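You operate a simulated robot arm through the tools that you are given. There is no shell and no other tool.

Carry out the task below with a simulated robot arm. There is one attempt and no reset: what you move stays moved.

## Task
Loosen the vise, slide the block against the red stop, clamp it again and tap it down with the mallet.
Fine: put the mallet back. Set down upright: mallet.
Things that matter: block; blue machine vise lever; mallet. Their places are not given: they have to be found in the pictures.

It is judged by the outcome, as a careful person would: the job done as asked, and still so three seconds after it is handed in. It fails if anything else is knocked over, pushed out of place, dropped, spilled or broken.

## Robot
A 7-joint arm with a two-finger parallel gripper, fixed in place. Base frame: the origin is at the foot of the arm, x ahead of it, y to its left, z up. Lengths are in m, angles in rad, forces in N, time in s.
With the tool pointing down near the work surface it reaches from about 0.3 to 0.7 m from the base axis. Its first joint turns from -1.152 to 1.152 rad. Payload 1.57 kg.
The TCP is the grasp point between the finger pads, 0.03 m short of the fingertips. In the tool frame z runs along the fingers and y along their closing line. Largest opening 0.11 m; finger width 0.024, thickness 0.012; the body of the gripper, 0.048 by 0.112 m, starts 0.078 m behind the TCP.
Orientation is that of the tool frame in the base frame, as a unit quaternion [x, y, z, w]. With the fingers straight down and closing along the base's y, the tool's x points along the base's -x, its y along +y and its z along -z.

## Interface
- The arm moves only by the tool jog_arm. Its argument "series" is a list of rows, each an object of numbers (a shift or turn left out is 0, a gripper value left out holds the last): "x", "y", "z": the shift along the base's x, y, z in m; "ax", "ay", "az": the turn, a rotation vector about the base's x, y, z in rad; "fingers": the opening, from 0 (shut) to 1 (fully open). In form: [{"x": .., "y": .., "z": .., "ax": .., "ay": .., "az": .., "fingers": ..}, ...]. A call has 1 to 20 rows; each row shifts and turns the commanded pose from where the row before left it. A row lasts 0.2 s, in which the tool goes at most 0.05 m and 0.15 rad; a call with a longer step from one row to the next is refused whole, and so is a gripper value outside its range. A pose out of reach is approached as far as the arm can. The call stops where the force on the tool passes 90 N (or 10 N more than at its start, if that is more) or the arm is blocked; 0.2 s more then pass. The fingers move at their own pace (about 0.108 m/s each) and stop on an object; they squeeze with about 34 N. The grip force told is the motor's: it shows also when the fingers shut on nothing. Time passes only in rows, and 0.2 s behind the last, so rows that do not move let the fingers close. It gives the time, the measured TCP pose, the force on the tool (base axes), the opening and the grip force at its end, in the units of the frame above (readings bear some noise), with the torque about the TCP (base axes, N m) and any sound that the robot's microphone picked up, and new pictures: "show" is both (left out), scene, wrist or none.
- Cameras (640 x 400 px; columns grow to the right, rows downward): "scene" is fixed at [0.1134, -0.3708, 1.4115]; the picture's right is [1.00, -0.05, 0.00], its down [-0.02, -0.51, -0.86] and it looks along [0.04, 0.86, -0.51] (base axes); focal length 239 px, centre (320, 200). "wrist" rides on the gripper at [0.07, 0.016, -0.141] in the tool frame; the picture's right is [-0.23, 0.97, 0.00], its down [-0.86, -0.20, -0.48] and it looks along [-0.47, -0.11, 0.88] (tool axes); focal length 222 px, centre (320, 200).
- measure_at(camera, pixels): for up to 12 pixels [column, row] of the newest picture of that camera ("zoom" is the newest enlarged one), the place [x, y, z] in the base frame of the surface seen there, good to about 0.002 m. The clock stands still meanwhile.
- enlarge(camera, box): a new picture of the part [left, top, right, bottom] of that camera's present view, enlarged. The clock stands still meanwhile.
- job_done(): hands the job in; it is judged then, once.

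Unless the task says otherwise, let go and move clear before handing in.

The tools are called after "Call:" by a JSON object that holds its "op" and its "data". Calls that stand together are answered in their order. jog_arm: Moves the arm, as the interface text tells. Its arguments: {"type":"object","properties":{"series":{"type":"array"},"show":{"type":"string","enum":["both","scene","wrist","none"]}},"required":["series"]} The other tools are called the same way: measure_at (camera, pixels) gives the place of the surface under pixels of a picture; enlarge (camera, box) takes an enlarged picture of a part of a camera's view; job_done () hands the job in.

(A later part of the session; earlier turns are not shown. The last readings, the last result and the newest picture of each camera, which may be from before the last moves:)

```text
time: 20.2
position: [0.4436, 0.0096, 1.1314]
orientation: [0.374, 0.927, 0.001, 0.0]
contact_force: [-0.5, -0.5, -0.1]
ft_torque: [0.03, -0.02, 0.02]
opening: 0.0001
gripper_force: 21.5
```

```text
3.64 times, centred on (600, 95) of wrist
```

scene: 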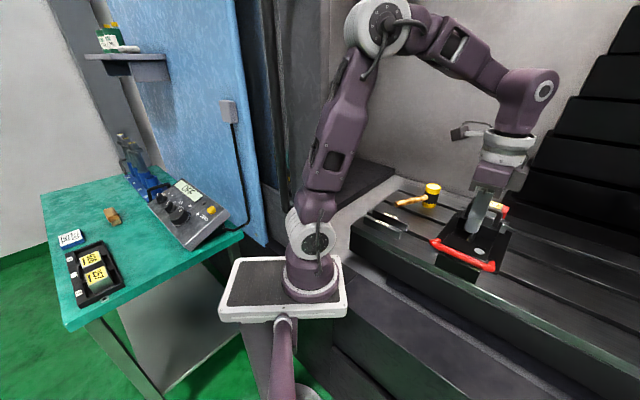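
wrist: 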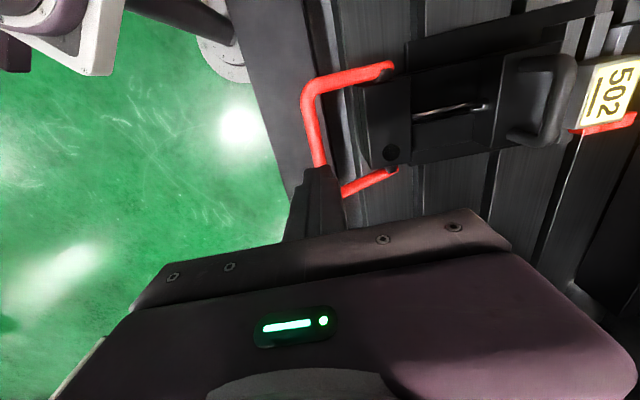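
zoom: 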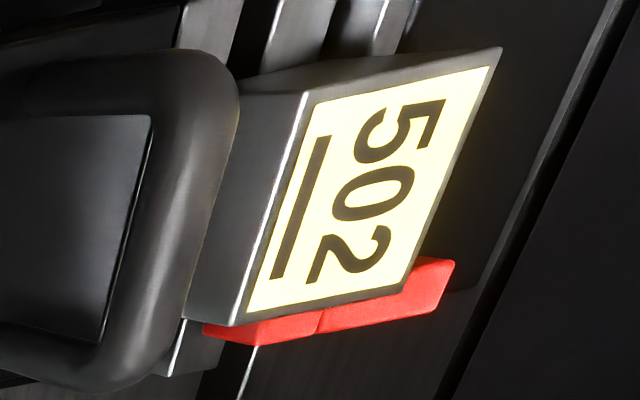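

The raised bar's centre is about (0.442, 0.011, 1.0305), right below the TCP. I'll open to 0.04, descend around it, and close.

Call:
{"op": "jog_arm", "data": {"series": [{"x": -0.001, "y": 0.001, "fingers": 0.36}, {}, {"z": -0.03}, {"z": -0.03}, {"z": -0.03}, {}, {"fingers": 0.0}, {}, {}]}}

```text
time: 22.2
position: [0.4418, 0.0087, 1.0408]
orientation: [0.374, 0.927, -0.001, -0.001]
contact_force: [-23.1, -24.5, 13.0]
ft_torque: [-0.23, 0.47, -0.67]
opening: 0.0149
gripper_force: 30.7
```

scene: 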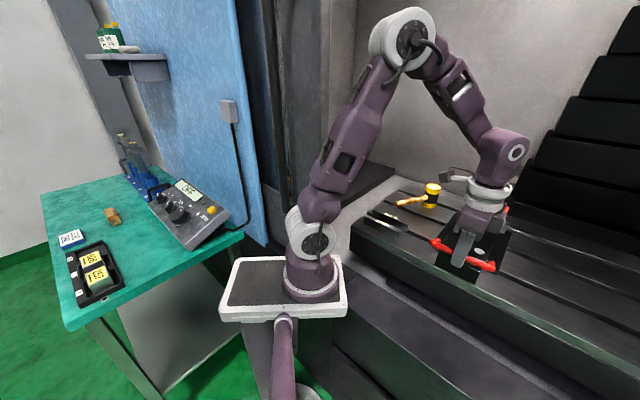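
wrist: 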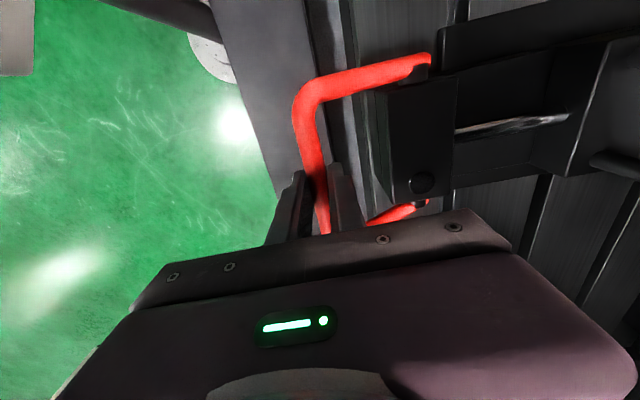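

The bar is gripped again, with ~34 N of −u preload because I'm ~2 mm too far forward. I'll include that correction and swing the lever down along the arc.

Call:
{"op": "jog_arm", "data": {"series": [{"x": -0.0049, "y": -0.005, "z": -0.01}, {"x": -0.0026, "y": -0.0027, "z": -0.01}, {"x": -0.0018, "y": -0.0019, "z": -0.01}, {"x": -0.001, "y": -0.0011, "z": -0.01}, {"x": -0.0003, "y": -0.0004, "z": -0.01}]}}

```text
time: 23.4
position: [0.4327, -0.0007, 0.9919]
orientation: [0.373, 0.928, 0.002, 0.001]
contact_force: [1.1, 2.1, 5.6]
ft_torque: [0.09, -0.14, -0.74]
opening: 0.0148
gripper_force: 31.1
```

scene: 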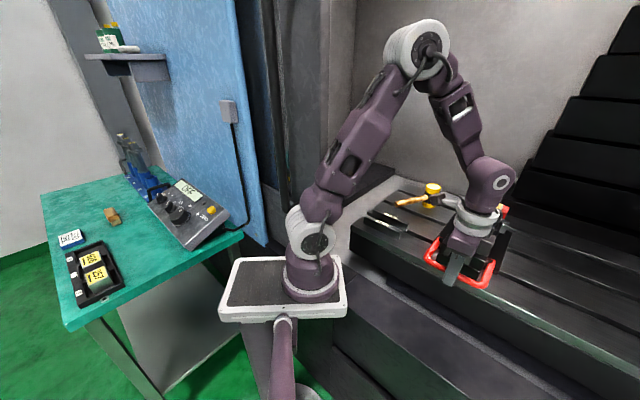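
wrist: 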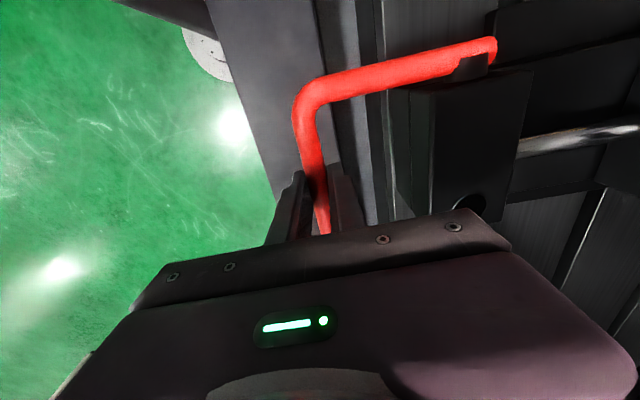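

The lever follows with little force and is now near horizontal. I'll continue the lower half of the arc to clamp.

Call:
{"op": "jog_arm", "data": {"series": [{"x": 0.0003, "y": 0.0004, "z": -0.01}, {"x": 0.001, "y": 0.0011, "z": -0.01}, {"x": 0.0018, "y": 0.0019, "z": -0.01}, {"x": 0.0026, "y": 0.0027, "z": -0.01}, {"x": 0.0032, "y": 0.0033, "z": -0.009}]}}

```text
time: 24.6
position: [0.4392, 0.0055, 0.9425]
orientation: [0.374, 0.927, -0.002, -0.002]
contact_force: [-8.0, -22.8, -2.4]
ft_torque: [-0.15, -0.28, -0.64]
opening: 0.0149
gripper_force: 30.9
```

scene: 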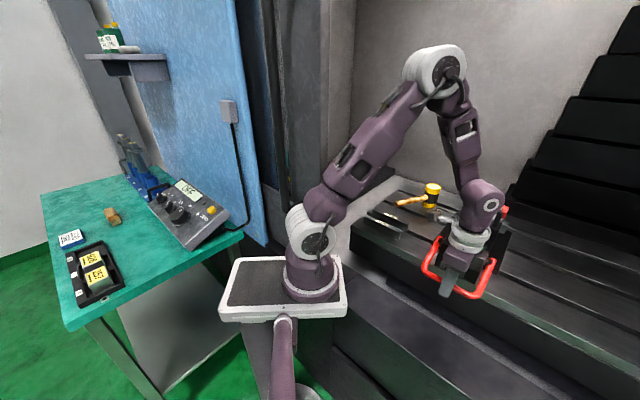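
wrist: 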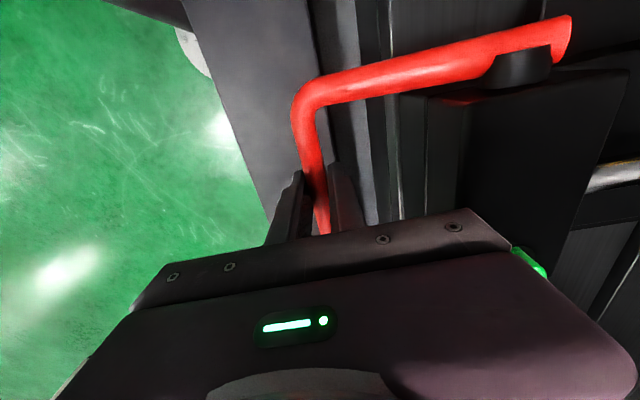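

The green indicator has popped up again (wrist (530,262)). I'll press the last few mm to reach the end of travel.

Call:
{"op": "jog_arm", "data": {"series": [{"x": 0.0006, "y": 0.0006, "z": -0.003}, {"z": -0.002}, {}], "show": "none"}}

```text
time: 25.4
position: [0.4404, 0.0067, 0.9376]
orientation: [0.374, 0.927, 0.0, 0.0]
contact_force: [-7.7, -34.5, -17.1]
ft_torque: [-0.17, -0.18, -0.58]
opening: 0.0145
gripper_force: 30.8
```

Forces are only a radial preload now. I'll open the fingers and check the lever's resting position.

Call:
{"op": "jog_arm", "data": {"series": [{"x": -0.001, "y": -0.001, "fingers": 0.36}, {}, {"z": 0.04}, {"z": 0.04}, {"z": 0.04}, {"z": 0.04}, {}]}}

Call:
{"op": "enlarge", "data": {"camera": "scene", "box": [415, 185, 525, 305]}}

Call:
{"op": "measure_at", "data": {"camera": "wrist", "pixels": [[313, 100], [317, 115], [321, 130], [325, 145]]}}

```text
time: 27.0
position: [0.4402, 0.0062, 1.0991]
orientation: [0.374, 0.927, 0.0, 0.0]
contact_force: [-0.4, -0.6, -0.2]
ft_torque: [0.0, -0.02, 0.0]
opening: 0.0396
gripper_force: 0.0
```

scene: 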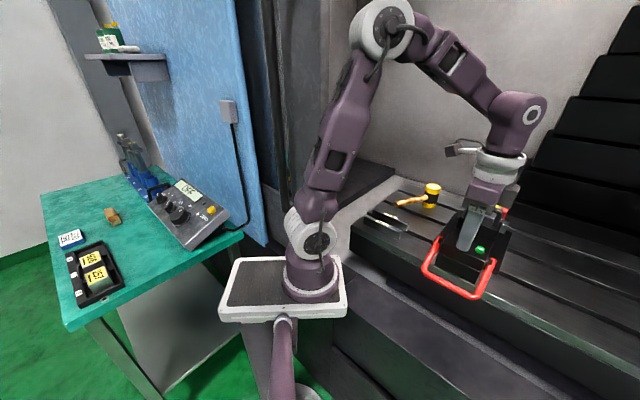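
wrist: 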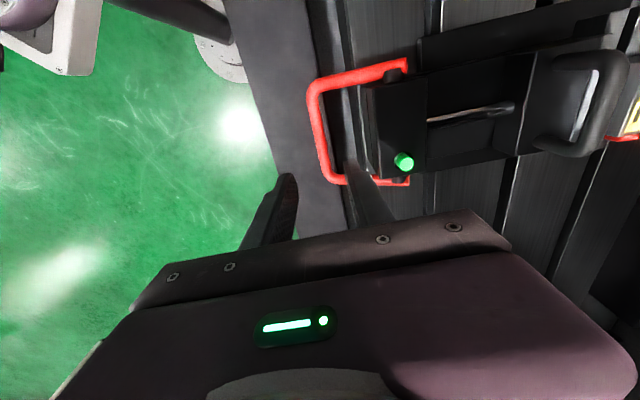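

```text
3.33 times, centred on (470, 245) of scene
```

zoom: 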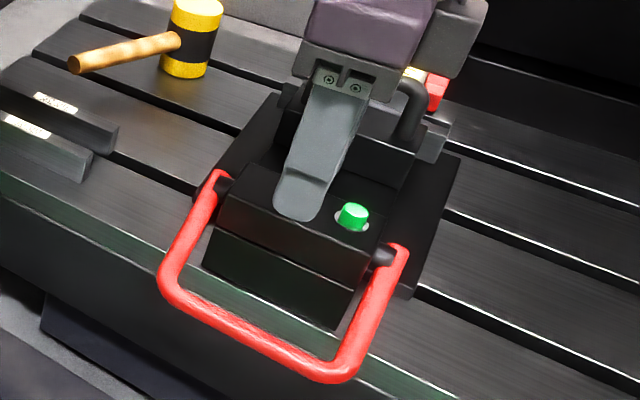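

```text
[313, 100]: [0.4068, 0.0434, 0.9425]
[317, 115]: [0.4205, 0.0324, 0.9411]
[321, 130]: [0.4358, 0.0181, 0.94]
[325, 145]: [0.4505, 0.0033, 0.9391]
```

The lever is back down with the bar top at ~0.940 (initially ~0.9385) and the green pin up at zoom (352,215). To be sure it is fully home, I'll press gently on the bar with shut fingers.

Call:
{"op": "jog_arm", "data": {"series": [{"x": 0.002, "y": 0.002, "fingers": 0.0}, {}, {"z": -0.04}, {"z": -0.04}, {"z": -0.035}, {"z": -0.01}, {"z": -0.004}, {"z": -0.002}, {}], "show": "none"}}

```text
time: 29.0
position: [0.4425, 0.0104, 0.969]
orientation: [0.372, 0.928, 0.002, 0.003]
contact_force: [-2.3, 17.9, 73.6]
ft_torque: [0.61, 0.46, 0.01]
opening: 0.0
gripper_force: 21.1
```

The bar takes 74 N without moving, so it is hard at its end of travel. I'll rise and go look at the mallet.

Call:
{"op": "jog_arm", "data": {"series": [{"z": 0.02}, {"z": 0.04}, {"z": 0.04}, {"z": 0.04, "y": 0.01}, {"x": -0.01, "y": 0.04, "z": 0.02, "fingers": 0.6}, {"x": -0.01, "y": 0.045}, {"x": -0.01, "y": 0.045}, {"x": -0.01, "y": 0.045}, {"x": 0.0, "y": 0.045}, {"y": 0.03}, {}]}}

Call:
{"op": "enlarge", "data": {"camera": "scene", "box": [380, 170, 520, 300]}}

```text
time: 31.4
position: [0.4023, 0.2711, 1.1279]
orientation: [0.374, 0.927, -0.001, 0.0]
contact_force: [0.4, 0.3, 0.2]
ft_torque: [0.0, 0.02, 0.0]
opening: 0.0656
gripper_force: 0.1
```

scene: 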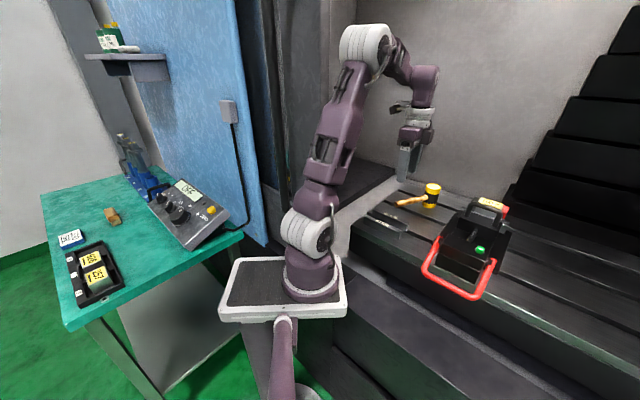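
wrist: 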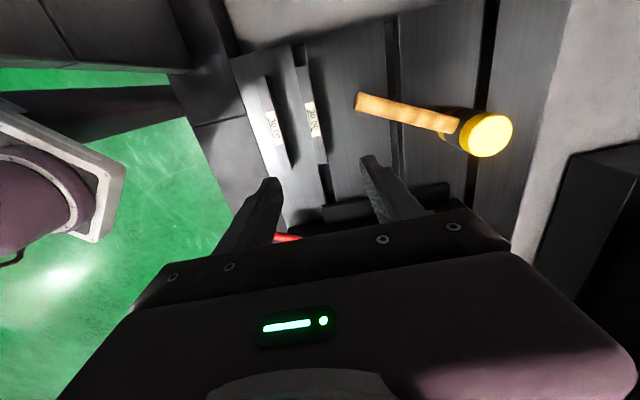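

```text
3.08 times, centred on (450, 235) of scene
```

zoom: 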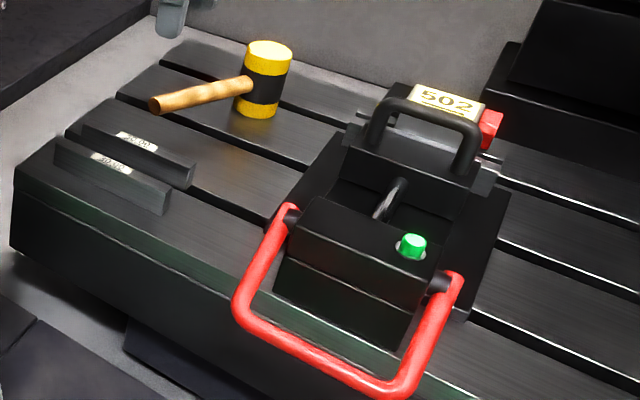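

The block sits against the red stop and the vise is clamped. Now I'll measure the mallet's head (485,135) and handle (360..455, 100..122) in the wrist view.

Call:
{"op": "enlarge", "data": {"camera": "wrist", "box": [340, 70, 530, 190]}}

Call:
{"op": "measure_at", "data": {"camera": "wrist", "pixels": [[360, 101], [375, 106], [395, 110], [415, 116], [435, 121], [450, 124], [470, 130], [485, 135], [508, 130], [485, 115], [485, 155], [430, 150]]}}

Call:
{"op": "measure_at", "data": {"camera": "scene", "pixels": [[432, 186], [425, 187], [440, 187], [432, 205], [430, 208], [399, 203], [408, 201], [420, 198], [445, 210]]}}

```text
3.33 times, centred on (435, 130) of wrist
```

zoom: 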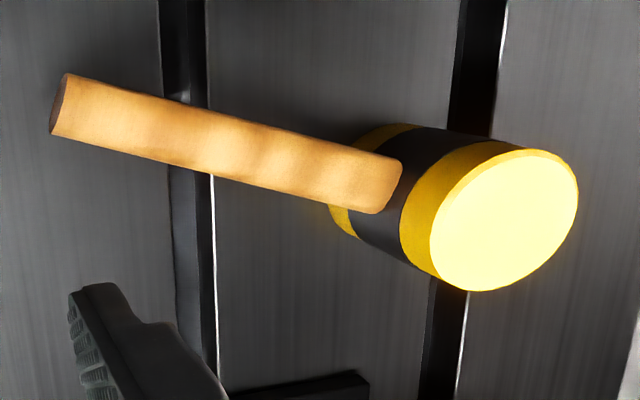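

```text
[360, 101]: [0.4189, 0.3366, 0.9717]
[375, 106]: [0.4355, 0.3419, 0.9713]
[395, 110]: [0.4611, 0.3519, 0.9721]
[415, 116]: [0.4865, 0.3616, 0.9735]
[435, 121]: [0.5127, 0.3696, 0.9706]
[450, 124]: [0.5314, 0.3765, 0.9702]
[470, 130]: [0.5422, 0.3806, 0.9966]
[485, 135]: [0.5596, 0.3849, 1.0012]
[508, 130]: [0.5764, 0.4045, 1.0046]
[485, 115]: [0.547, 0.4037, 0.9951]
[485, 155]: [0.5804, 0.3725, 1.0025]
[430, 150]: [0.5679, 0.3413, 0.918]
```

```text
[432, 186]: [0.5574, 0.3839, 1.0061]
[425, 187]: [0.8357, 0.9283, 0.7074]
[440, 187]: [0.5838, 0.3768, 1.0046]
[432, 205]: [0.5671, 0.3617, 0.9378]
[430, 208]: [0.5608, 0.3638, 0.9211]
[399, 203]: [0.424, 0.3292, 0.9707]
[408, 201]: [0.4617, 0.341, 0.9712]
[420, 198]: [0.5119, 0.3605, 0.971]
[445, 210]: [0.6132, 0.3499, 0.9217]
```

Handle runs at about 19.5° in plan with its top at z≈0.972, and the head top is at ~1.005. I'll refine the head centre and handle width from the zoomed view.

Call:
{"op": "enlarge", "data": {"camera": "wrist", "box": [340, 70, 530, 190]}}

Call:
{"op": "measure_at", "data": {"camera": "zoom", "pixels": [[573, 200], [437, 245], [525, 153], [480, 287], [505, 220], [300, 150], [285, 185], [330, 155], [318, 195], [100, 85], [85, 135], [65, 105]]}}

```text
3.33 times, centred on (435, 130) of wrist
```

zoom: 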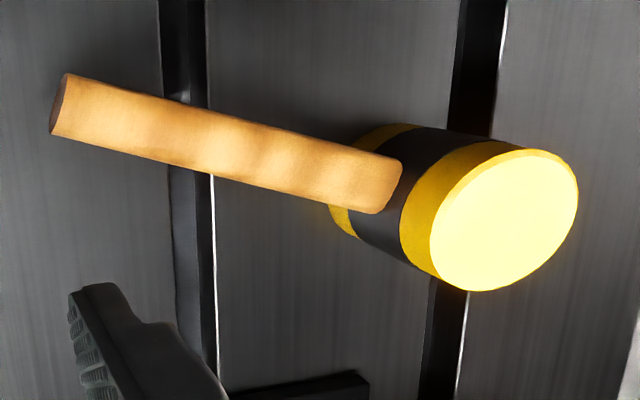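

```text
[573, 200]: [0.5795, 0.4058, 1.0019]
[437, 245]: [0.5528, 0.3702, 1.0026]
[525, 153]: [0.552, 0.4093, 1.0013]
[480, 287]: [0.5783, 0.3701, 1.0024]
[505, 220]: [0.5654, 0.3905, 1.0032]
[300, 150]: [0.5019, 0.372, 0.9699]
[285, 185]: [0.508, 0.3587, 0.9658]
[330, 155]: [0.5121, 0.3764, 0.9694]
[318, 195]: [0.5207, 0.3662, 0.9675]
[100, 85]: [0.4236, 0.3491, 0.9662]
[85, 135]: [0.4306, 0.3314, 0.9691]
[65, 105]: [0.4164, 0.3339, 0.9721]
```

Head centre is (0.5655, 0.389), radius ~0.024, and the handle lies at 19.5°. I'll turn the gripper to straddle the handle 0.048 m from the head centre, staying above it first.

Call:
{"op": "jog_arm", "data": {"series": [{"x": 0.0147, "y": 0.0127, "z": -0.0098, "az": 0.1384}, {"x": 0.0147, "y": 0.0127, "z": -0.0098, "az": 0.1384}, {"x": 0.0147, "y": 0.0127, "z": -0.0098, "az": 0.1384}, {"x": 0.0147, "y": 0.0127, "z": -0.0098, "az": 0.1384}, {"x": 0.0147, "y": 0.0127, "z": -0.0098, "az": 0.1384}, {"x": 0.0147, "y": 0.0127, "z": -0.0098, "az": 0.1384}, {"x": 0.0147, "y": 0.0127, "z": -0.0098, "az": 0.1384}, {"x": 0.0147, "y": 0.0127, "z": -0.0098, "az": 0.1384}, {}]}}

Call:
{"op": "enlarge", "data": {"camera": "scene", "box": [380, 130, 480, 230]}}

```text
time: 33.4
position: [0.5201, 0.3717, 1.0496]
orientation: [-0.169, 0.986, 0.001, 0.0]
contact_force: [0.0, 0.5, 1.2]
ft_torque: [-0.04, -0.01, 0.0]
opening: 0.0662
gripper_force: 0.1
```

scene: 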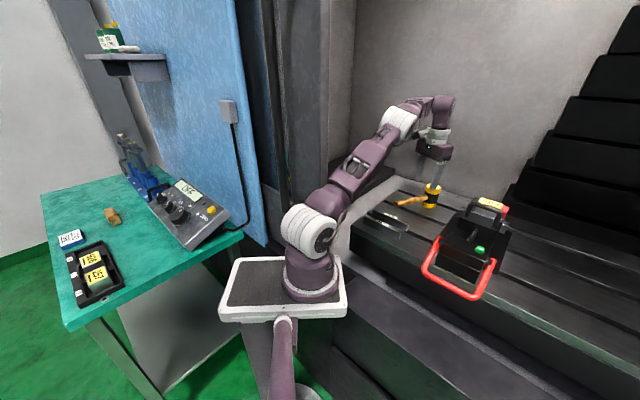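
wrist: 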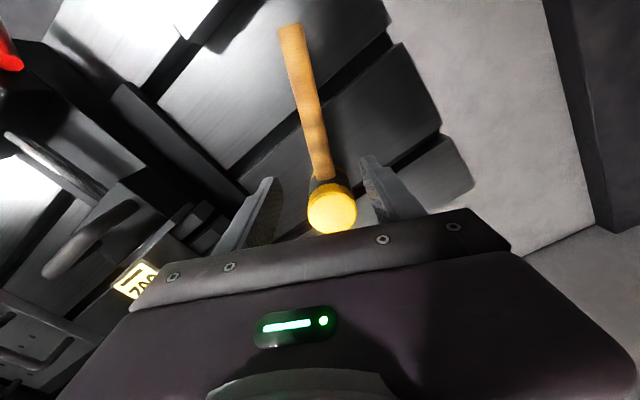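

```text
4.00 times, centred on (430, 180) of scene
```

zoom: 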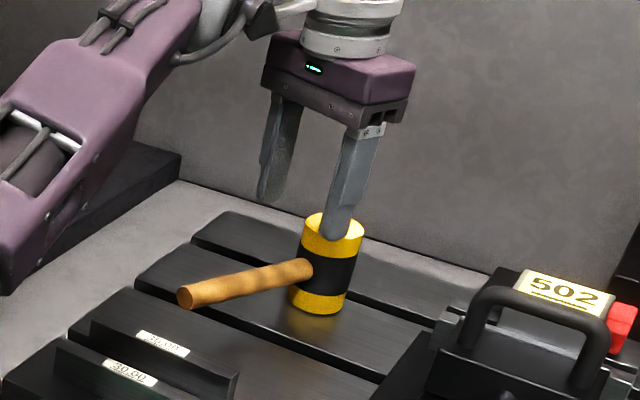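

The fingers straddle the mallet from above. I'll re-measure the head and handle from this view before descending.

Call:
{"op": "measure_at", "data": {"camera": "wrist", "pixels": [[332, 212], [309, 212], [355, 208], [332, 187], [327, 170], [308, 172], [322, 150], [312, 100], [290, 25], [318, 125]]}}

```text
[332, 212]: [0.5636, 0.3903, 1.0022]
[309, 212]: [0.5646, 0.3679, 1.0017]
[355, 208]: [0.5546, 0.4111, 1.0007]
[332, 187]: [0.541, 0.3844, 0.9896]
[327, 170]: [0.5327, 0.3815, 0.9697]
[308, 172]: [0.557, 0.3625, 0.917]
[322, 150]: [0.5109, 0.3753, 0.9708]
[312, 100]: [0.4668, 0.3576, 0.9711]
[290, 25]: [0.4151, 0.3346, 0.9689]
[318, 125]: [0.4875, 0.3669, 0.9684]
```

Handle centreline near x=0.52 is y≈0.3745, so I'll nudge +y 2.5 mm, descend to z≈0.972, and close on the handle.

Call:
{"op": "jog_arm", "data": {"series": [{"y": 0.0025, "z": -0.02}, {"z": -0.03}, {"z": -0.02}, {"z": -0.0075}, {}, {"fingers": 0.0}, {}, {}, {}]}}

Call:
{"op": "enlarge", "data": {"camera": "scene", "box": [380, 150, 480, 230]}}

```text
time: 35.4
position: [0.521, 0.376, 0.9716]
orientation: [-0.169, 0.986, 0.001, 0.0]
contact_force: [0.8, -1.1, 0.4]
ft_torque: [-0.01, -0.07, -0.03]
opening: 0.0211
gripper_force: 33.9
```

scene: 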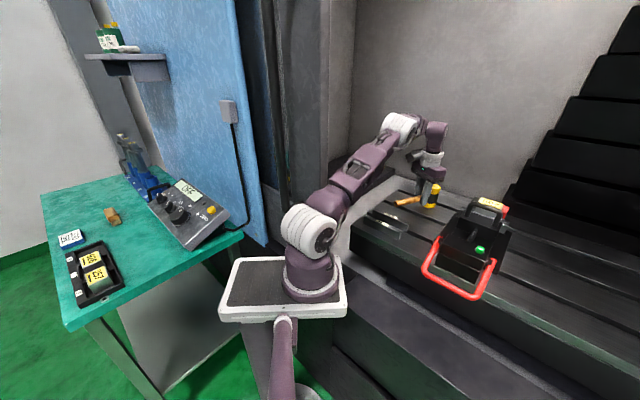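
wrist: 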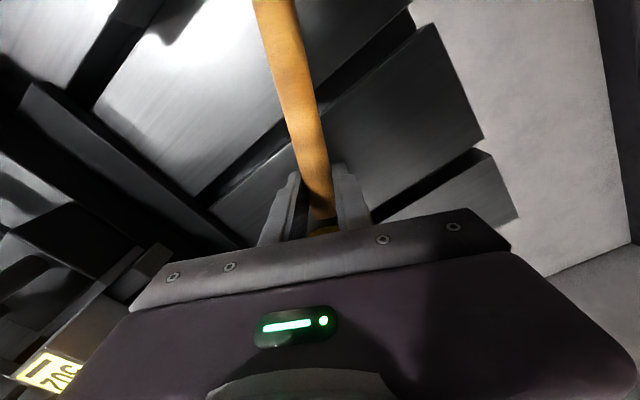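

```text
5.00 times, centred on (430, 190) of scene
```

zoom: 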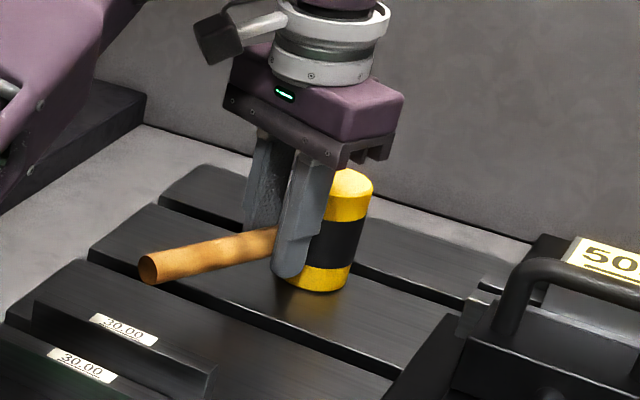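

The handle is gripped (opening 0.0211) at TCP (0.521,0.376,0.9716), az 19.5° – my return pose. I'll lift gently and draw slightly inward.

Call:
{"op": "jog_arm", "data": {"series": [{"z": 0.01}, {"z": 0.02}, {"x": -0.004, "y": -0.004, "z": 0.03}, {"x": -0.006, "y": -0.006, "z": 0.03}, {"x": -0.006, "y": -0.006, "z": 0.03}, {"z": 0.018}, {}]}}

Call:
{"op": "enlarge", "data": {"camera": "scene", "box": [370, 110, 490, 210]}}

```text
time: 37.0
position: [0.5033, 0.3576, 1.111]
orientation: [-0.17, 0.985, 0.0, 0.0]
contact_force: [-1.0, -0.5, -3.9]
ft_torque: [-0.03, 0.11, -0.01]
opening: 0.0215
gripper_force: 34.0
```

scene: 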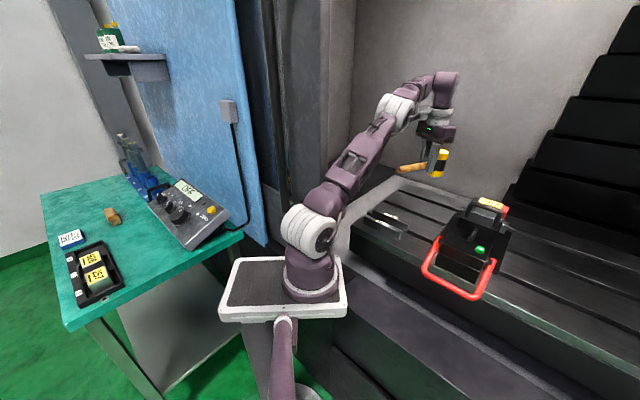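
wrist: 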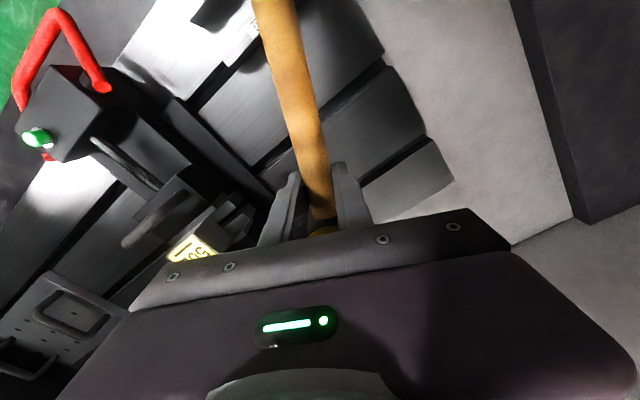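

```text
4.00 times, centred on (430, 160) of scene
```

zoom: 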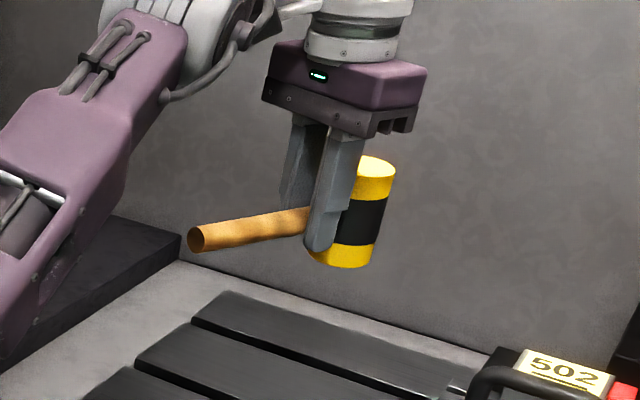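

The mallet is held (weight ≈4 N) and looks level. I'll check its head and handle heights for sag.

Call:
{"op": "measure_at", "data": {"camera": "zoom", "pixels": [[375, 163], [360, 166], [390, 166], [200, 228], [250, 218], [295, 211], [350, 262], [325, 255], [355, 225]]}}

```text
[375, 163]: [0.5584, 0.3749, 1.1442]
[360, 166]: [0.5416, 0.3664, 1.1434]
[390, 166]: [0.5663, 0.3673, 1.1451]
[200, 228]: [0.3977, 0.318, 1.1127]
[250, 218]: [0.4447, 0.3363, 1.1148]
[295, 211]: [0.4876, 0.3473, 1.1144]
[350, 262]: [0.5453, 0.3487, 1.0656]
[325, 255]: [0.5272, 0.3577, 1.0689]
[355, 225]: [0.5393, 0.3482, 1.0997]
```

The mallet is level (head top 1.144, handle ~1.114). I'll swing it over the block from the −w side, turning it −30° so the fingers stay clear of the jaw handle.

Call:
{"op": "jog_arm", "data": {"series": [{"x": 0.0169, "y": -0.0272, "az": -0.1048}, {"x": 0.0169, "y": -0.0272, "az": -0.1048}, {"x": 0.0169, "y": -0.0272, "az": -0.1048}, {"x": 0.0169, "y": -0.0272, "az": -0.1048}, {"x": 0.0169, "y": -0.0272, "az": -0.1048}, {}]}}

Call:
{"op": "enlarge", "data": {"camera": "scene", "box": [430, 130, 530, 230]}}

```text
time: 38.4
position: [0.5883, 0.2208, 1.1098]
orientation: [0.092, 0.996, 0.0, 0.001]
contact_force: [0.6, 0.2, -4.3]
ft_torque: [0.04, 0.15, 0.02]
opening: 0.0215
gripper_force: 34.0
```

scene: 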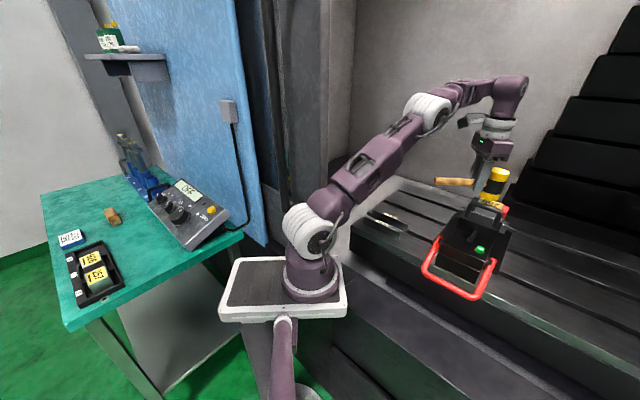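
wrist: 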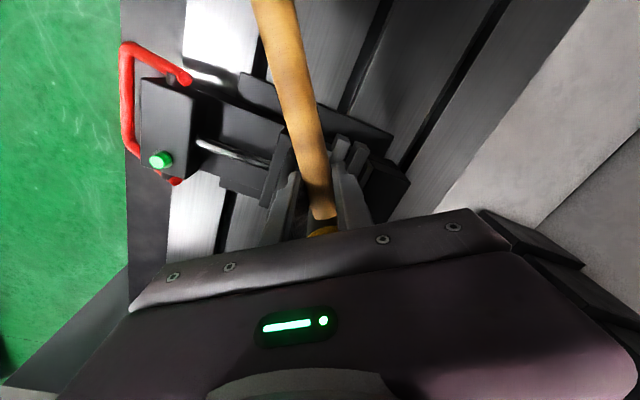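

```text
4.00 times, centred on (480, 180) of scene
```

zoom: 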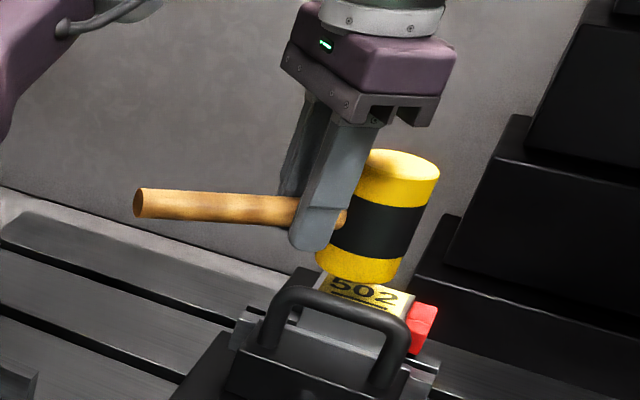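

The mallet head hovers over the block. I'll measure the head top and block to confirm alignment before tapping.

Call:
{"op": "measure_at", "data": {"camera": "zoom", "pixels": [[362, 165], [438, 172], [400, 155], [400, 170], [318, 260], [360, 282], [398, 270], [375, 292], [400, 300], [308, 290], [320, 212], [345, 295]]}}

```text
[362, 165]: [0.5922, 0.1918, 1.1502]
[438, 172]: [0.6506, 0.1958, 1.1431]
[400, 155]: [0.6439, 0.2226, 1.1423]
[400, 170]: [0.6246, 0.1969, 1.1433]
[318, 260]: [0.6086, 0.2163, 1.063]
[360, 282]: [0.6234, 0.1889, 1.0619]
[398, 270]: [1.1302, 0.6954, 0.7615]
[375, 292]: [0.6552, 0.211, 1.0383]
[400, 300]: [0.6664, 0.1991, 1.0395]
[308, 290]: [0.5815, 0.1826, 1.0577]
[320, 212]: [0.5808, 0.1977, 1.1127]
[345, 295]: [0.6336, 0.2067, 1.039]
```

The head is centred near (0.634,0.212), 2.2 cm over the block, whose top is now ~1.039 — raised ~4 mm by clamping, so it does need tapping. I'll shift out ~1 cm to centre the head, then give a short tap.

Call:
{"op": "jog_arm", "data": {"series": [{"x": 0.0107, "y": 0.0025, "z": -0.006}, {}, {"z": -0.022}, {"z": 0.02}, {}]}}

Call:
{"op": "enlarge", "data": {"camera": "scene", "box": [430, 130, 530, 230]}}

```text
time: 39.6
position: [0.5992, 0.224, 1.1024]
orientation: [0.091, 0.996, 0.0, 0.0]
contact_force: [0.4, -0.8, -4.5]
ft_torque: [0.01, 0.15, -0.02]
opening: 0.0215
gripper_force: 33.9
```

scene: 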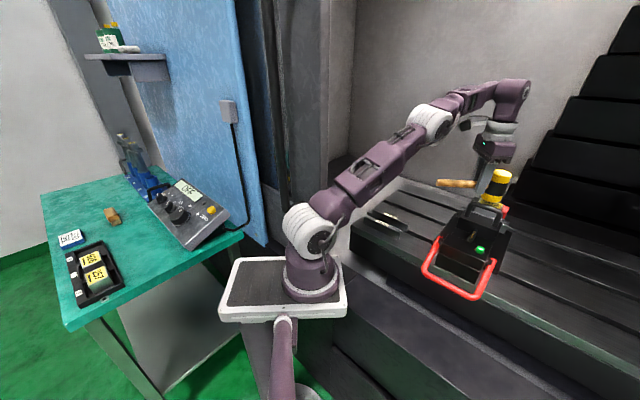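
wrist: 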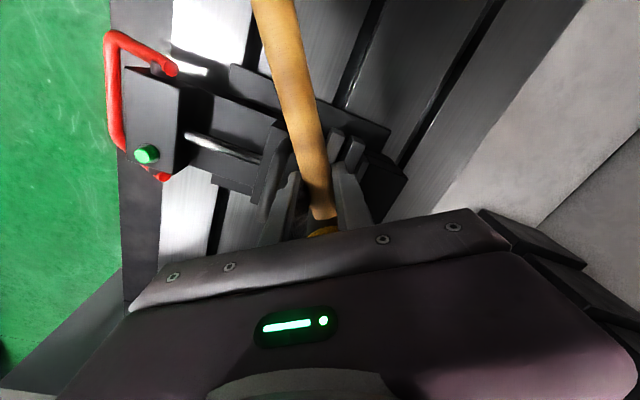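

```text
4.00 times, centred on (480, 180) of scene
```

zoom: 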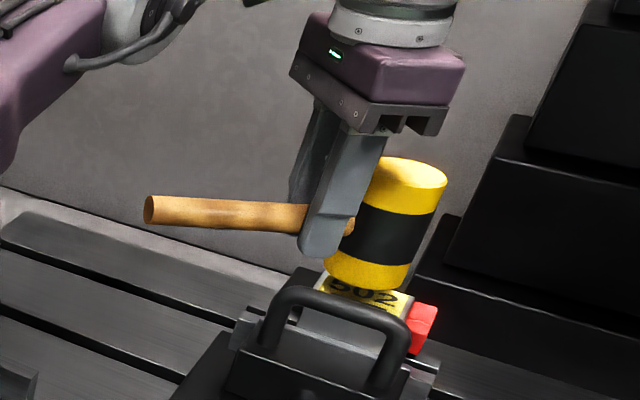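

No sound or force shows, so it may not have touched. I'll measure the block's top and mallet bottom.

Call:
{"op": "measure_at", "data": {"camera": "zoom", "pixels": [[390, 302], [408, 303], [345, 296], [370, 300], [365, 289], [335, 275], [400, 288], [405, 165]]}}

```text
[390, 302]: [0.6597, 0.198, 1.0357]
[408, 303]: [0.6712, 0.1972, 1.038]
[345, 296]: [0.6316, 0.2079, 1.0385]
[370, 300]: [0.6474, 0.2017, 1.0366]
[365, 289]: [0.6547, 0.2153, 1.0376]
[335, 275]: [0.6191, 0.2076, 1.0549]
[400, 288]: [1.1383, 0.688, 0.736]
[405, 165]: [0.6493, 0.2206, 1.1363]
```

The block top reads ~1.037 and mallet bottom ~1.055. I'll strike again with a slightly deeper stroke and read the contact before lifting.

Call:
{"op": "jog_arm", "data": {"series": [{"z": -0.024}], "show": "scene"}}

Call:
{"op": "enlarge", "data": {"camera": "scene", "box": [430, 130, 530, 230]}}

```text
time: 40.0
position: [0.5997, 0.2236, 1.0807]
orientation: [0.091, 0.996, 0.003, 0.004]
contact_force: [-3.5, 2.0, 27.6]
ft_torque: [-0.08, -0.47, 0.16]
opening: 0.0219
gripper_force: 33.7
```

scene: 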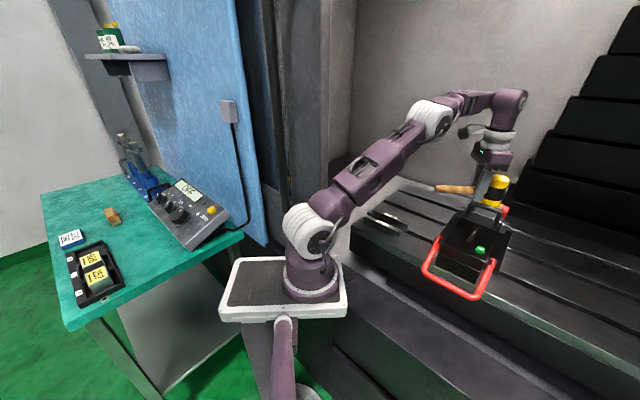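

```text
4.00 times, centred on (480, 180) of scene
```

zoom: 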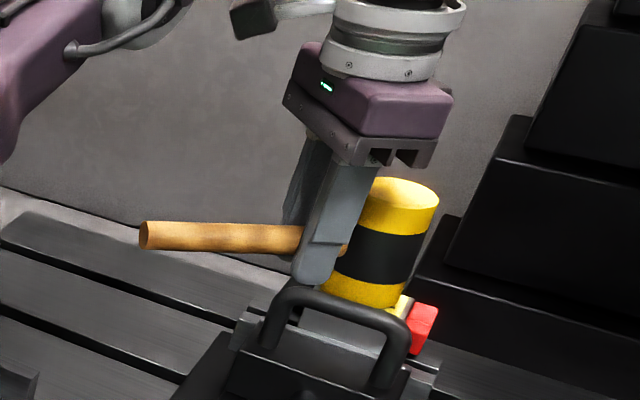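

It pressed the block at ~32 N with the head bottom near 1.033. I'll lift and check the block's height.

Call:
{"op": "jog_arm", "data": {"series": [{"z": 0.026}, {}]}}

Call:
{"op": "enlarge", "data": {"camera": "scene", "box": [450, 160, 520, 230]}}

Call:
{"op": "measure_at", "data": {"camera": "zoom", "pixels": [[470, 355], [500, 355], [420, 345], [395, 348], [515, 365], [560, 355], [560, 375], [300, 345], [400, 290], [500, 385], [330, 335], [440, 370]]}}

```text
time: 40.6
position: [0.5995, 0.2245, 1.1024]
orientation: [0.092, 0.996, 0.0, -0.001]
contact_force: [0.2, -0.2, -3.8]
ft_torque: [0.0, 0.13, -0.01]
opening: 0.0213
gripper_force: 34.1
```

scene: 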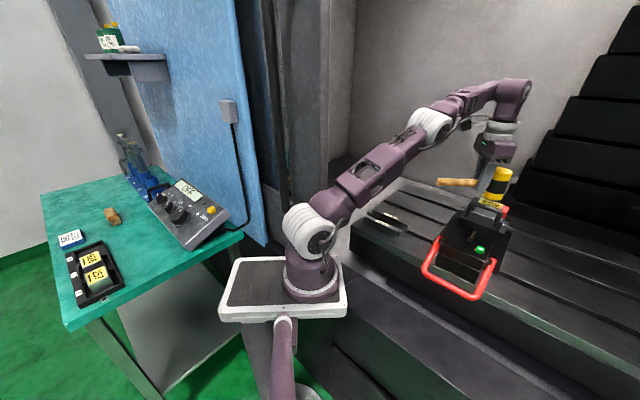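
wrist: 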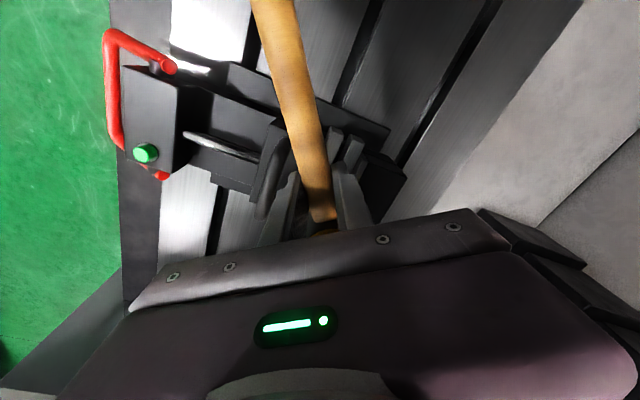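

```text
5.71 times, centred on (485, 195) of scene
```

zoom: 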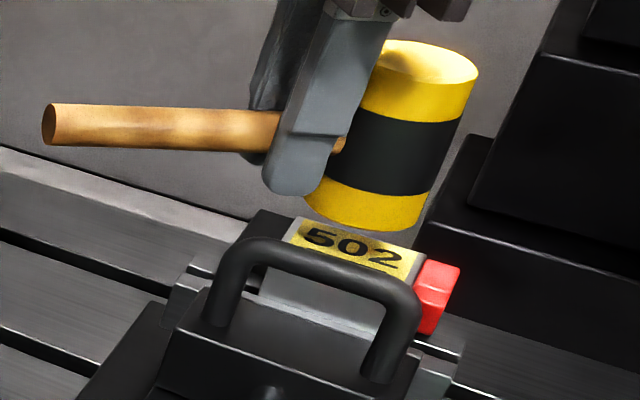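

```text
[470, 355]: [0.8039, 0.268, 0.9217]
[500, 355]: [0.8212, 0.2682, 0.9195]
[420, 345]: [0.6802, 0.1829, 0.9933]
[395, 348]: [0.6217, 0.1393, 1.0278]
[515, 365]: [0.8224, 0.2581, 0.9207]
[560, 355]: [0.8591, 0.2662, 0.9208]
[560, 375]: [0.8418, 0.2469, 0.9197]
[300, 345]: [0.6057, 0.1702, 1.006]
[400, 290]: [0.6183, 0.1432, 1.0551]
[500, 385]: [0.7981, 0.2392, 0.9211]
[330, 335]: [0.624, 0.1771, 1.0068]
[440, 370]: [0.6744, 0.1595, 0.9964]
```

Call:
{"op": "measure_at", "data": {"camera": "zoom", "pixels": [[300, 240], [320, 235], [345, 240], [370, 255], [395, 260], [405, 268], [415, 258], [410, 250], [290, 228], [310, 250], [430, 265], [445, 275]]}}

```text
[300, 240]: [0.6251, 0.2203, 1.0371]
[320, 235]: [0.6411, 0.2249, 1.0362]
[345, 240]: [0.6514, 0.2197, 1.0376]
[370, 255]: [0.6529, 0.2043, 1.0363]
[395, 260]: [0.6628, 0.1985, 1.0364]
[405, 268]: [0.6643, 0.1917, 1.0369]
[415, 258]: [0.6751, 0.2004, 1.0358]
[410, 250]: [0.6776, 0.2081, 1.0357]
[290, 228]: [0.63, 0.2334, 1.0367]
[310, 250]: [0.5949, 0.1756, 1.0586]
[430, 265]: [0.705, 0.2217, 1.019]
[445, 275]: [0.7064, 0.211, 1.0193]
```

The block top reads ~1.0366, down from ~1.039, so it moved. I'll give one more, quicker tap to make sure it is fully seated, then recheck.

Call:
{"op": "jog_arm", "data": {"series": [{"z": -0.0285}, {"z": 0.0285}, {}]}}

Call:
{"op": "enlarge", "data": {"camera": "scene", "box": [450, 160, 520, 230]}}

Call:
{"op": "measure_at", "data": {"camera": "zoom", "pixels": [[300, 240], [320, 235], [345, 240], [370, 255], [395, 260], [405, 268], [415, 258], [445, 275], [410, 45], [460, 55], [60, 106], [200, 112]]}}

```text
time: 41.4
position: [0.6008, 0.225, 1.1058]
orientation: [0.091, 0.996, 0.0, 0.0]
contact_force: [-0.3, -0.4, -3.7]
ft_torque: [0.03, 0.08, 0.0]
opening: 0.0212
gripper_force: 34.1
```

scene: 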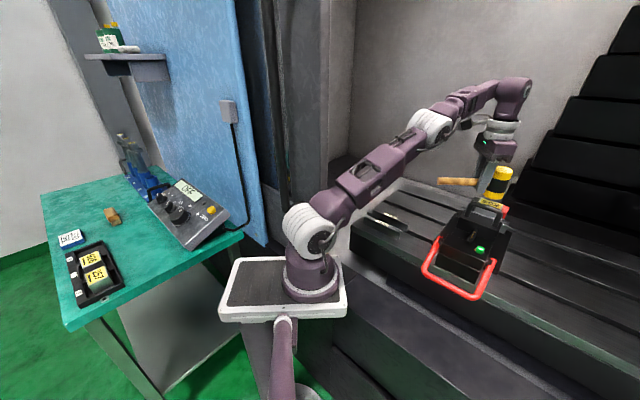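
wrist: 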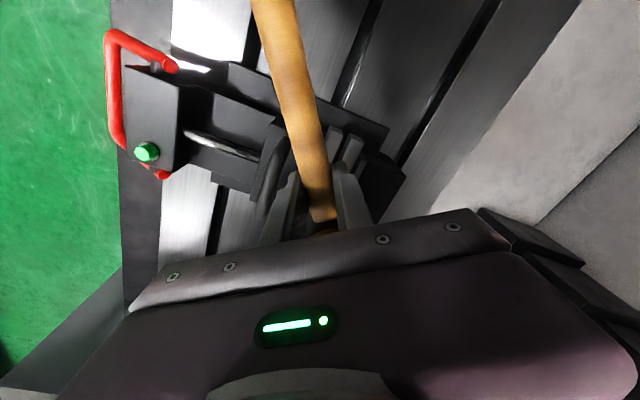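

```text
5.71 times, centred on (485, 195) of scene
```

zoom: 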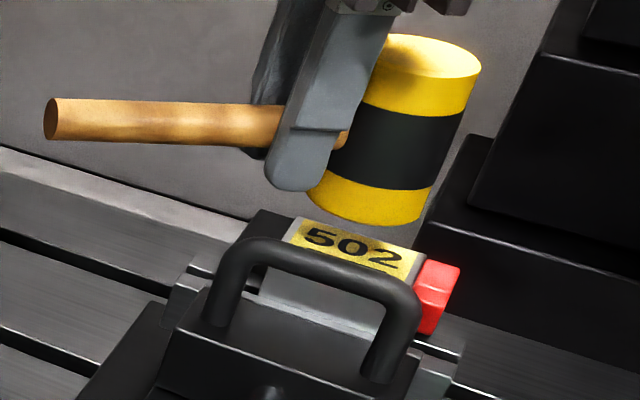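

```text
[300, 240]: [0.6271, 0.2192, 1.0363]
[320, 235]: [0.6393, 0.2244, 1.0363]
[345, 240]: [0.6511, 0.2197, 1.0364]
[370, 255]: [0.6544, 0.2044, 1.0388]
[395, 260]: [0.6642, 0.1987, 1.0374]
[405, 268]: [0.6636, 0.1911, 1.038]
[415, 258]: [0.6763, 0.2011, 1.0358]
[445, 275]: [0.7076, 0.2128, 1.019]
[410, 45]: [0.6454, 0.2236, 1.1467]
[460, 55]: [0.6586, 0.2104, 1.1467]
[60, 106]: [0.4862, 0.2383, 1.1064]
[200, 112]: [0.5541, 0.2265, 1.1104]
```

The height is unchanged from the previous tap (~1.037), suggesting it is seated. I'll take the same zoom box as before clamping (block then at rest on the parallels) to compare.

Call:
{"op": "enlarge", "data": {"camera": "scene", "box": [465, 185, 525, 225]}}

```text
10.00 times, centred on (495, 205) of scene
```

zoom: 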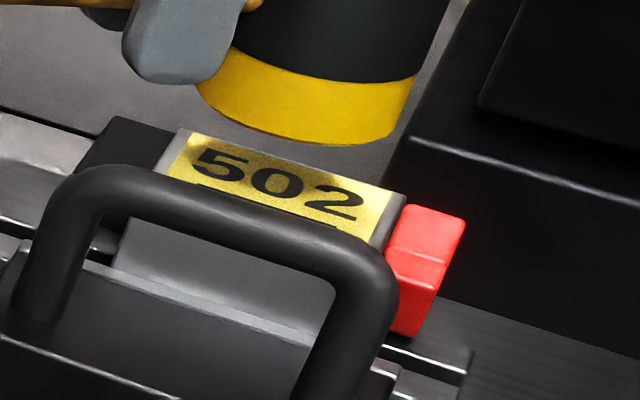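

The block corner at zoom (407,193) nearly matches the loose-at-rest picture (408,195), so it's seated or within a fraction of a mm. One last firm tap to make sure, then compare again.

Call:
{"op": "jog_arm", "data": {"series": [{"z": -0.0295}], "show": "none"}}

Call:
{"op": "jog_arm", "data": {"series": [{"z": 0.0295}, {}]}}

Call:
{"op": "enlarge", "data": {"camera": "scene", "box": [465, 185, 525, 225]}}

```text
time: 41.8
position: [0.5995, 0.2248, 1.0786]
orientation: [0.092, 0.996, 0.002, 0.004]
contact_force: [-5.9, 1.3, 28.3]
ft_torque: [-0.05, -0.36, -0.02]
opening: 0.0214
gripper_force: 34.0
```

```text
time: 42.4
position: [0.6001, 0.2246, 1.1036]
orientation: [0.092, 0.996, -0.001, -0.001]
contact_force: [-0.2, -0.4, -4.4]
ft_torque: [0.01, 0.13, 0.0]
opening: 0.0215
gripper_force: 33.7
```

scene: 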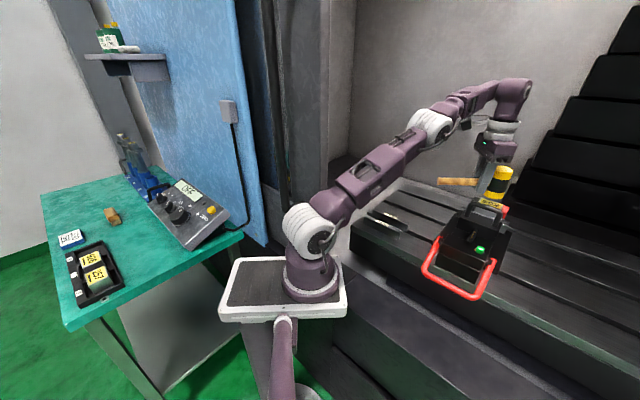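
wrist: 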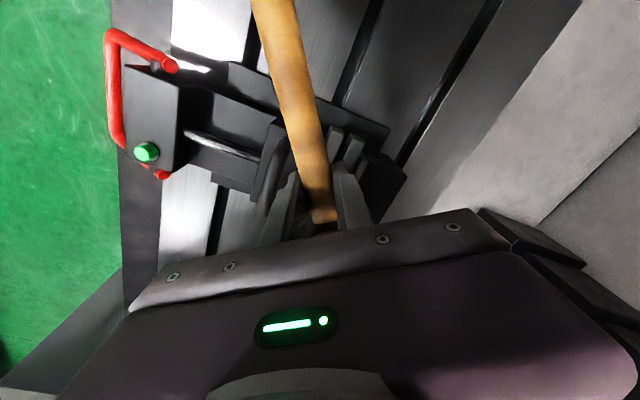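

```text
10.00 times, centred on (495, 205) of scene
```

zoom: 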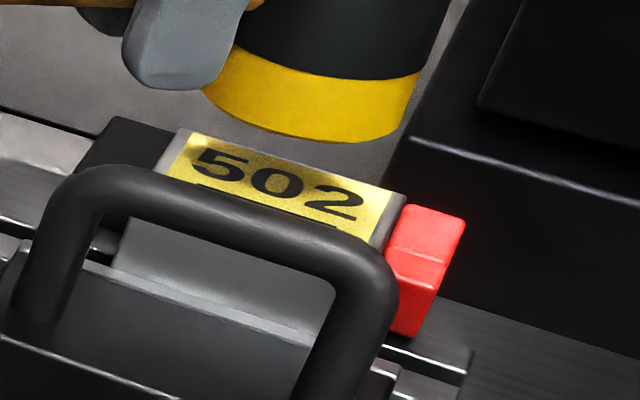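

The block is unmoved by the extra tap, so it's seated. Now I'll check whether the mallet tilted in the grip before returning it.

Call:
{"op": "enlarge", "data": {"camera": "scene", "box": [425, 150, 525, 220]}}

Call:
{"op": "measure_at", "data": {"camera": "zoom", "pixels": [[75, 178], [130, 180], [200, 181], [280, 182], [385, 112], [420, 105], [450, 108], [470, 115], [345, 240], [380, 262], [430, 262], [440, 250]]}}

```text
5.71 times, centred on (475, 185) of scene
```

zoom: 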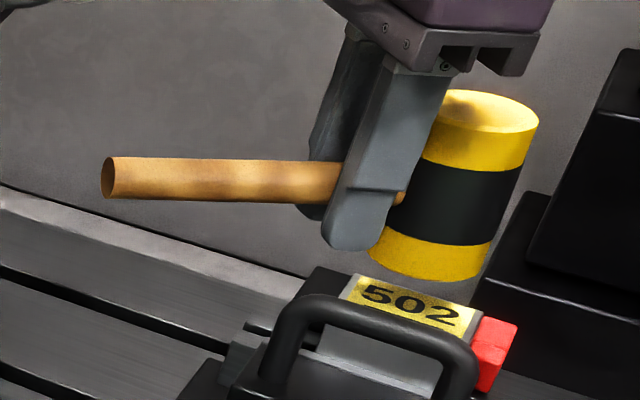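

```text
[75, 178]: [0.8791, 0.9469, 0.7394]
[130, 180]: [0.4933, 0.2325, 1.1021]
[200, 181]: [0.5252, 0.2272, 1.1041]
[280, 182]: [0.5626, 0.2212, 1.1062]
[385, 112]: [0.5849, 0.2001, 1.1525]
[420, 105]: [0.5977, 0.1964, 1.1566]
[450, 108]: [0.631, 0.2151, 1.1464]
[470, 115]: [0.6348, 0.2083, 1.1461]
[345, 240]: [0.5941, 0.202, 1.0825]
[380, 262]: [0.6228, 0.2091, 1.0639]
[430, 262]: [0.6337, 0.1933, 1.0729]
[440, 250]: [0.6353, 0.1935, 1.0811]
```

The handle slopes ~0.059 rad (head slightly up) after the taps. I'll swing back toward the mallet's place, reversing the path, and tilt the tool by the same amount so the head is upright again.

Call:
{"op": "jog_arm", "data": {"series": [{"x": -0.0107, "y": -0.0025, "z": 0.006}, {"x": -0.0171, "y": 0.0272, "az": 0.1048}, {"x": -0.0171, "y": 0.0272, "az": 0.1048}, {"x": -0.0171, "y": 0.0272, "az": 0.1048}, {"x": -0.0171, "y": 0.0272, "az": 0.1048}, {"x": -0.0171, "y": 0.0272, "az": 0.1048}, {"ax": -0.0196, "ay": 0.0556}, {}]}}

Call:
{"op": "enlarge", "data": {"camera": "scene", "box": [370, 110, 490, 210]}}

```text
time: 44.2
position: [0.5, 0.3646, 1.1078]
orientation: [-0.188, 0.982, -0.008, -0.008]
contact_force: [-1.4, -1.2, -4.5]
ft_torque: [-0.06, 0.12, 0.02]
opening: 0.0213
gripper_force: 34.2
out of reach, approached as far as the arm can: row 7
```

scene: 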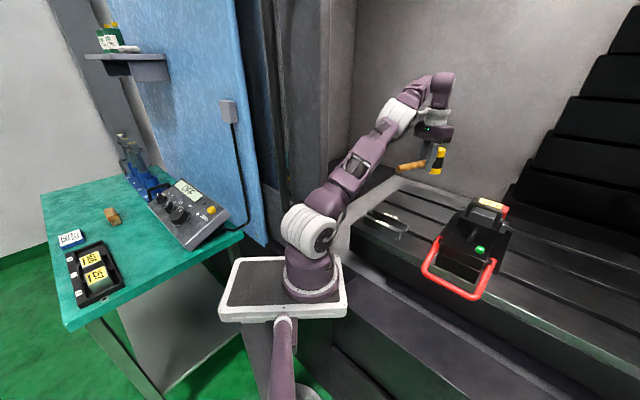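
wrist: 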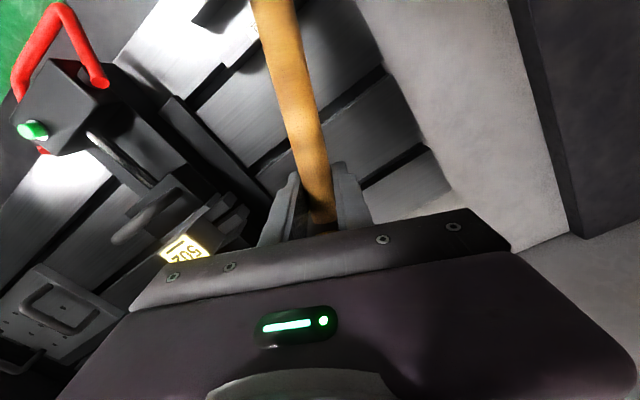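

```text
4.00 times, centred on (430, 160) of scene
```

zoom: 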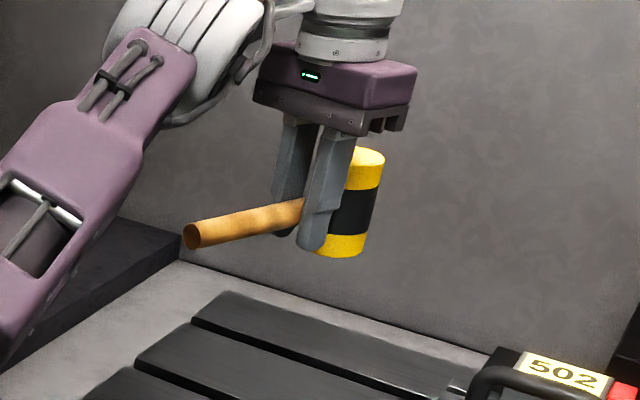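

The tilt row hit the reach limit at this height. I'll lower to z≈1.03, where there's more reach, then fix the orientation in the air.

Call:
{"op": "jog_arm", "data": {"series": [{"z": -0.03}, {"x": 0.005, "y": 0.002, "z": -0.03}, {"x": 0.005, "y": 0.002, "z": -0.015}, {}], "show": "none"}}

```text
time: 45.2
position: [0.5135, 0.3621, 1.0358]
orientation: [-0.169, 0.985, -0.006, -0.029]
contact_force: [0.4, -0.1, -3.9]
ft_torque: [-0.05, 0.13, 0.01]
opening: 0.0215
gripper_force: 34.1
```

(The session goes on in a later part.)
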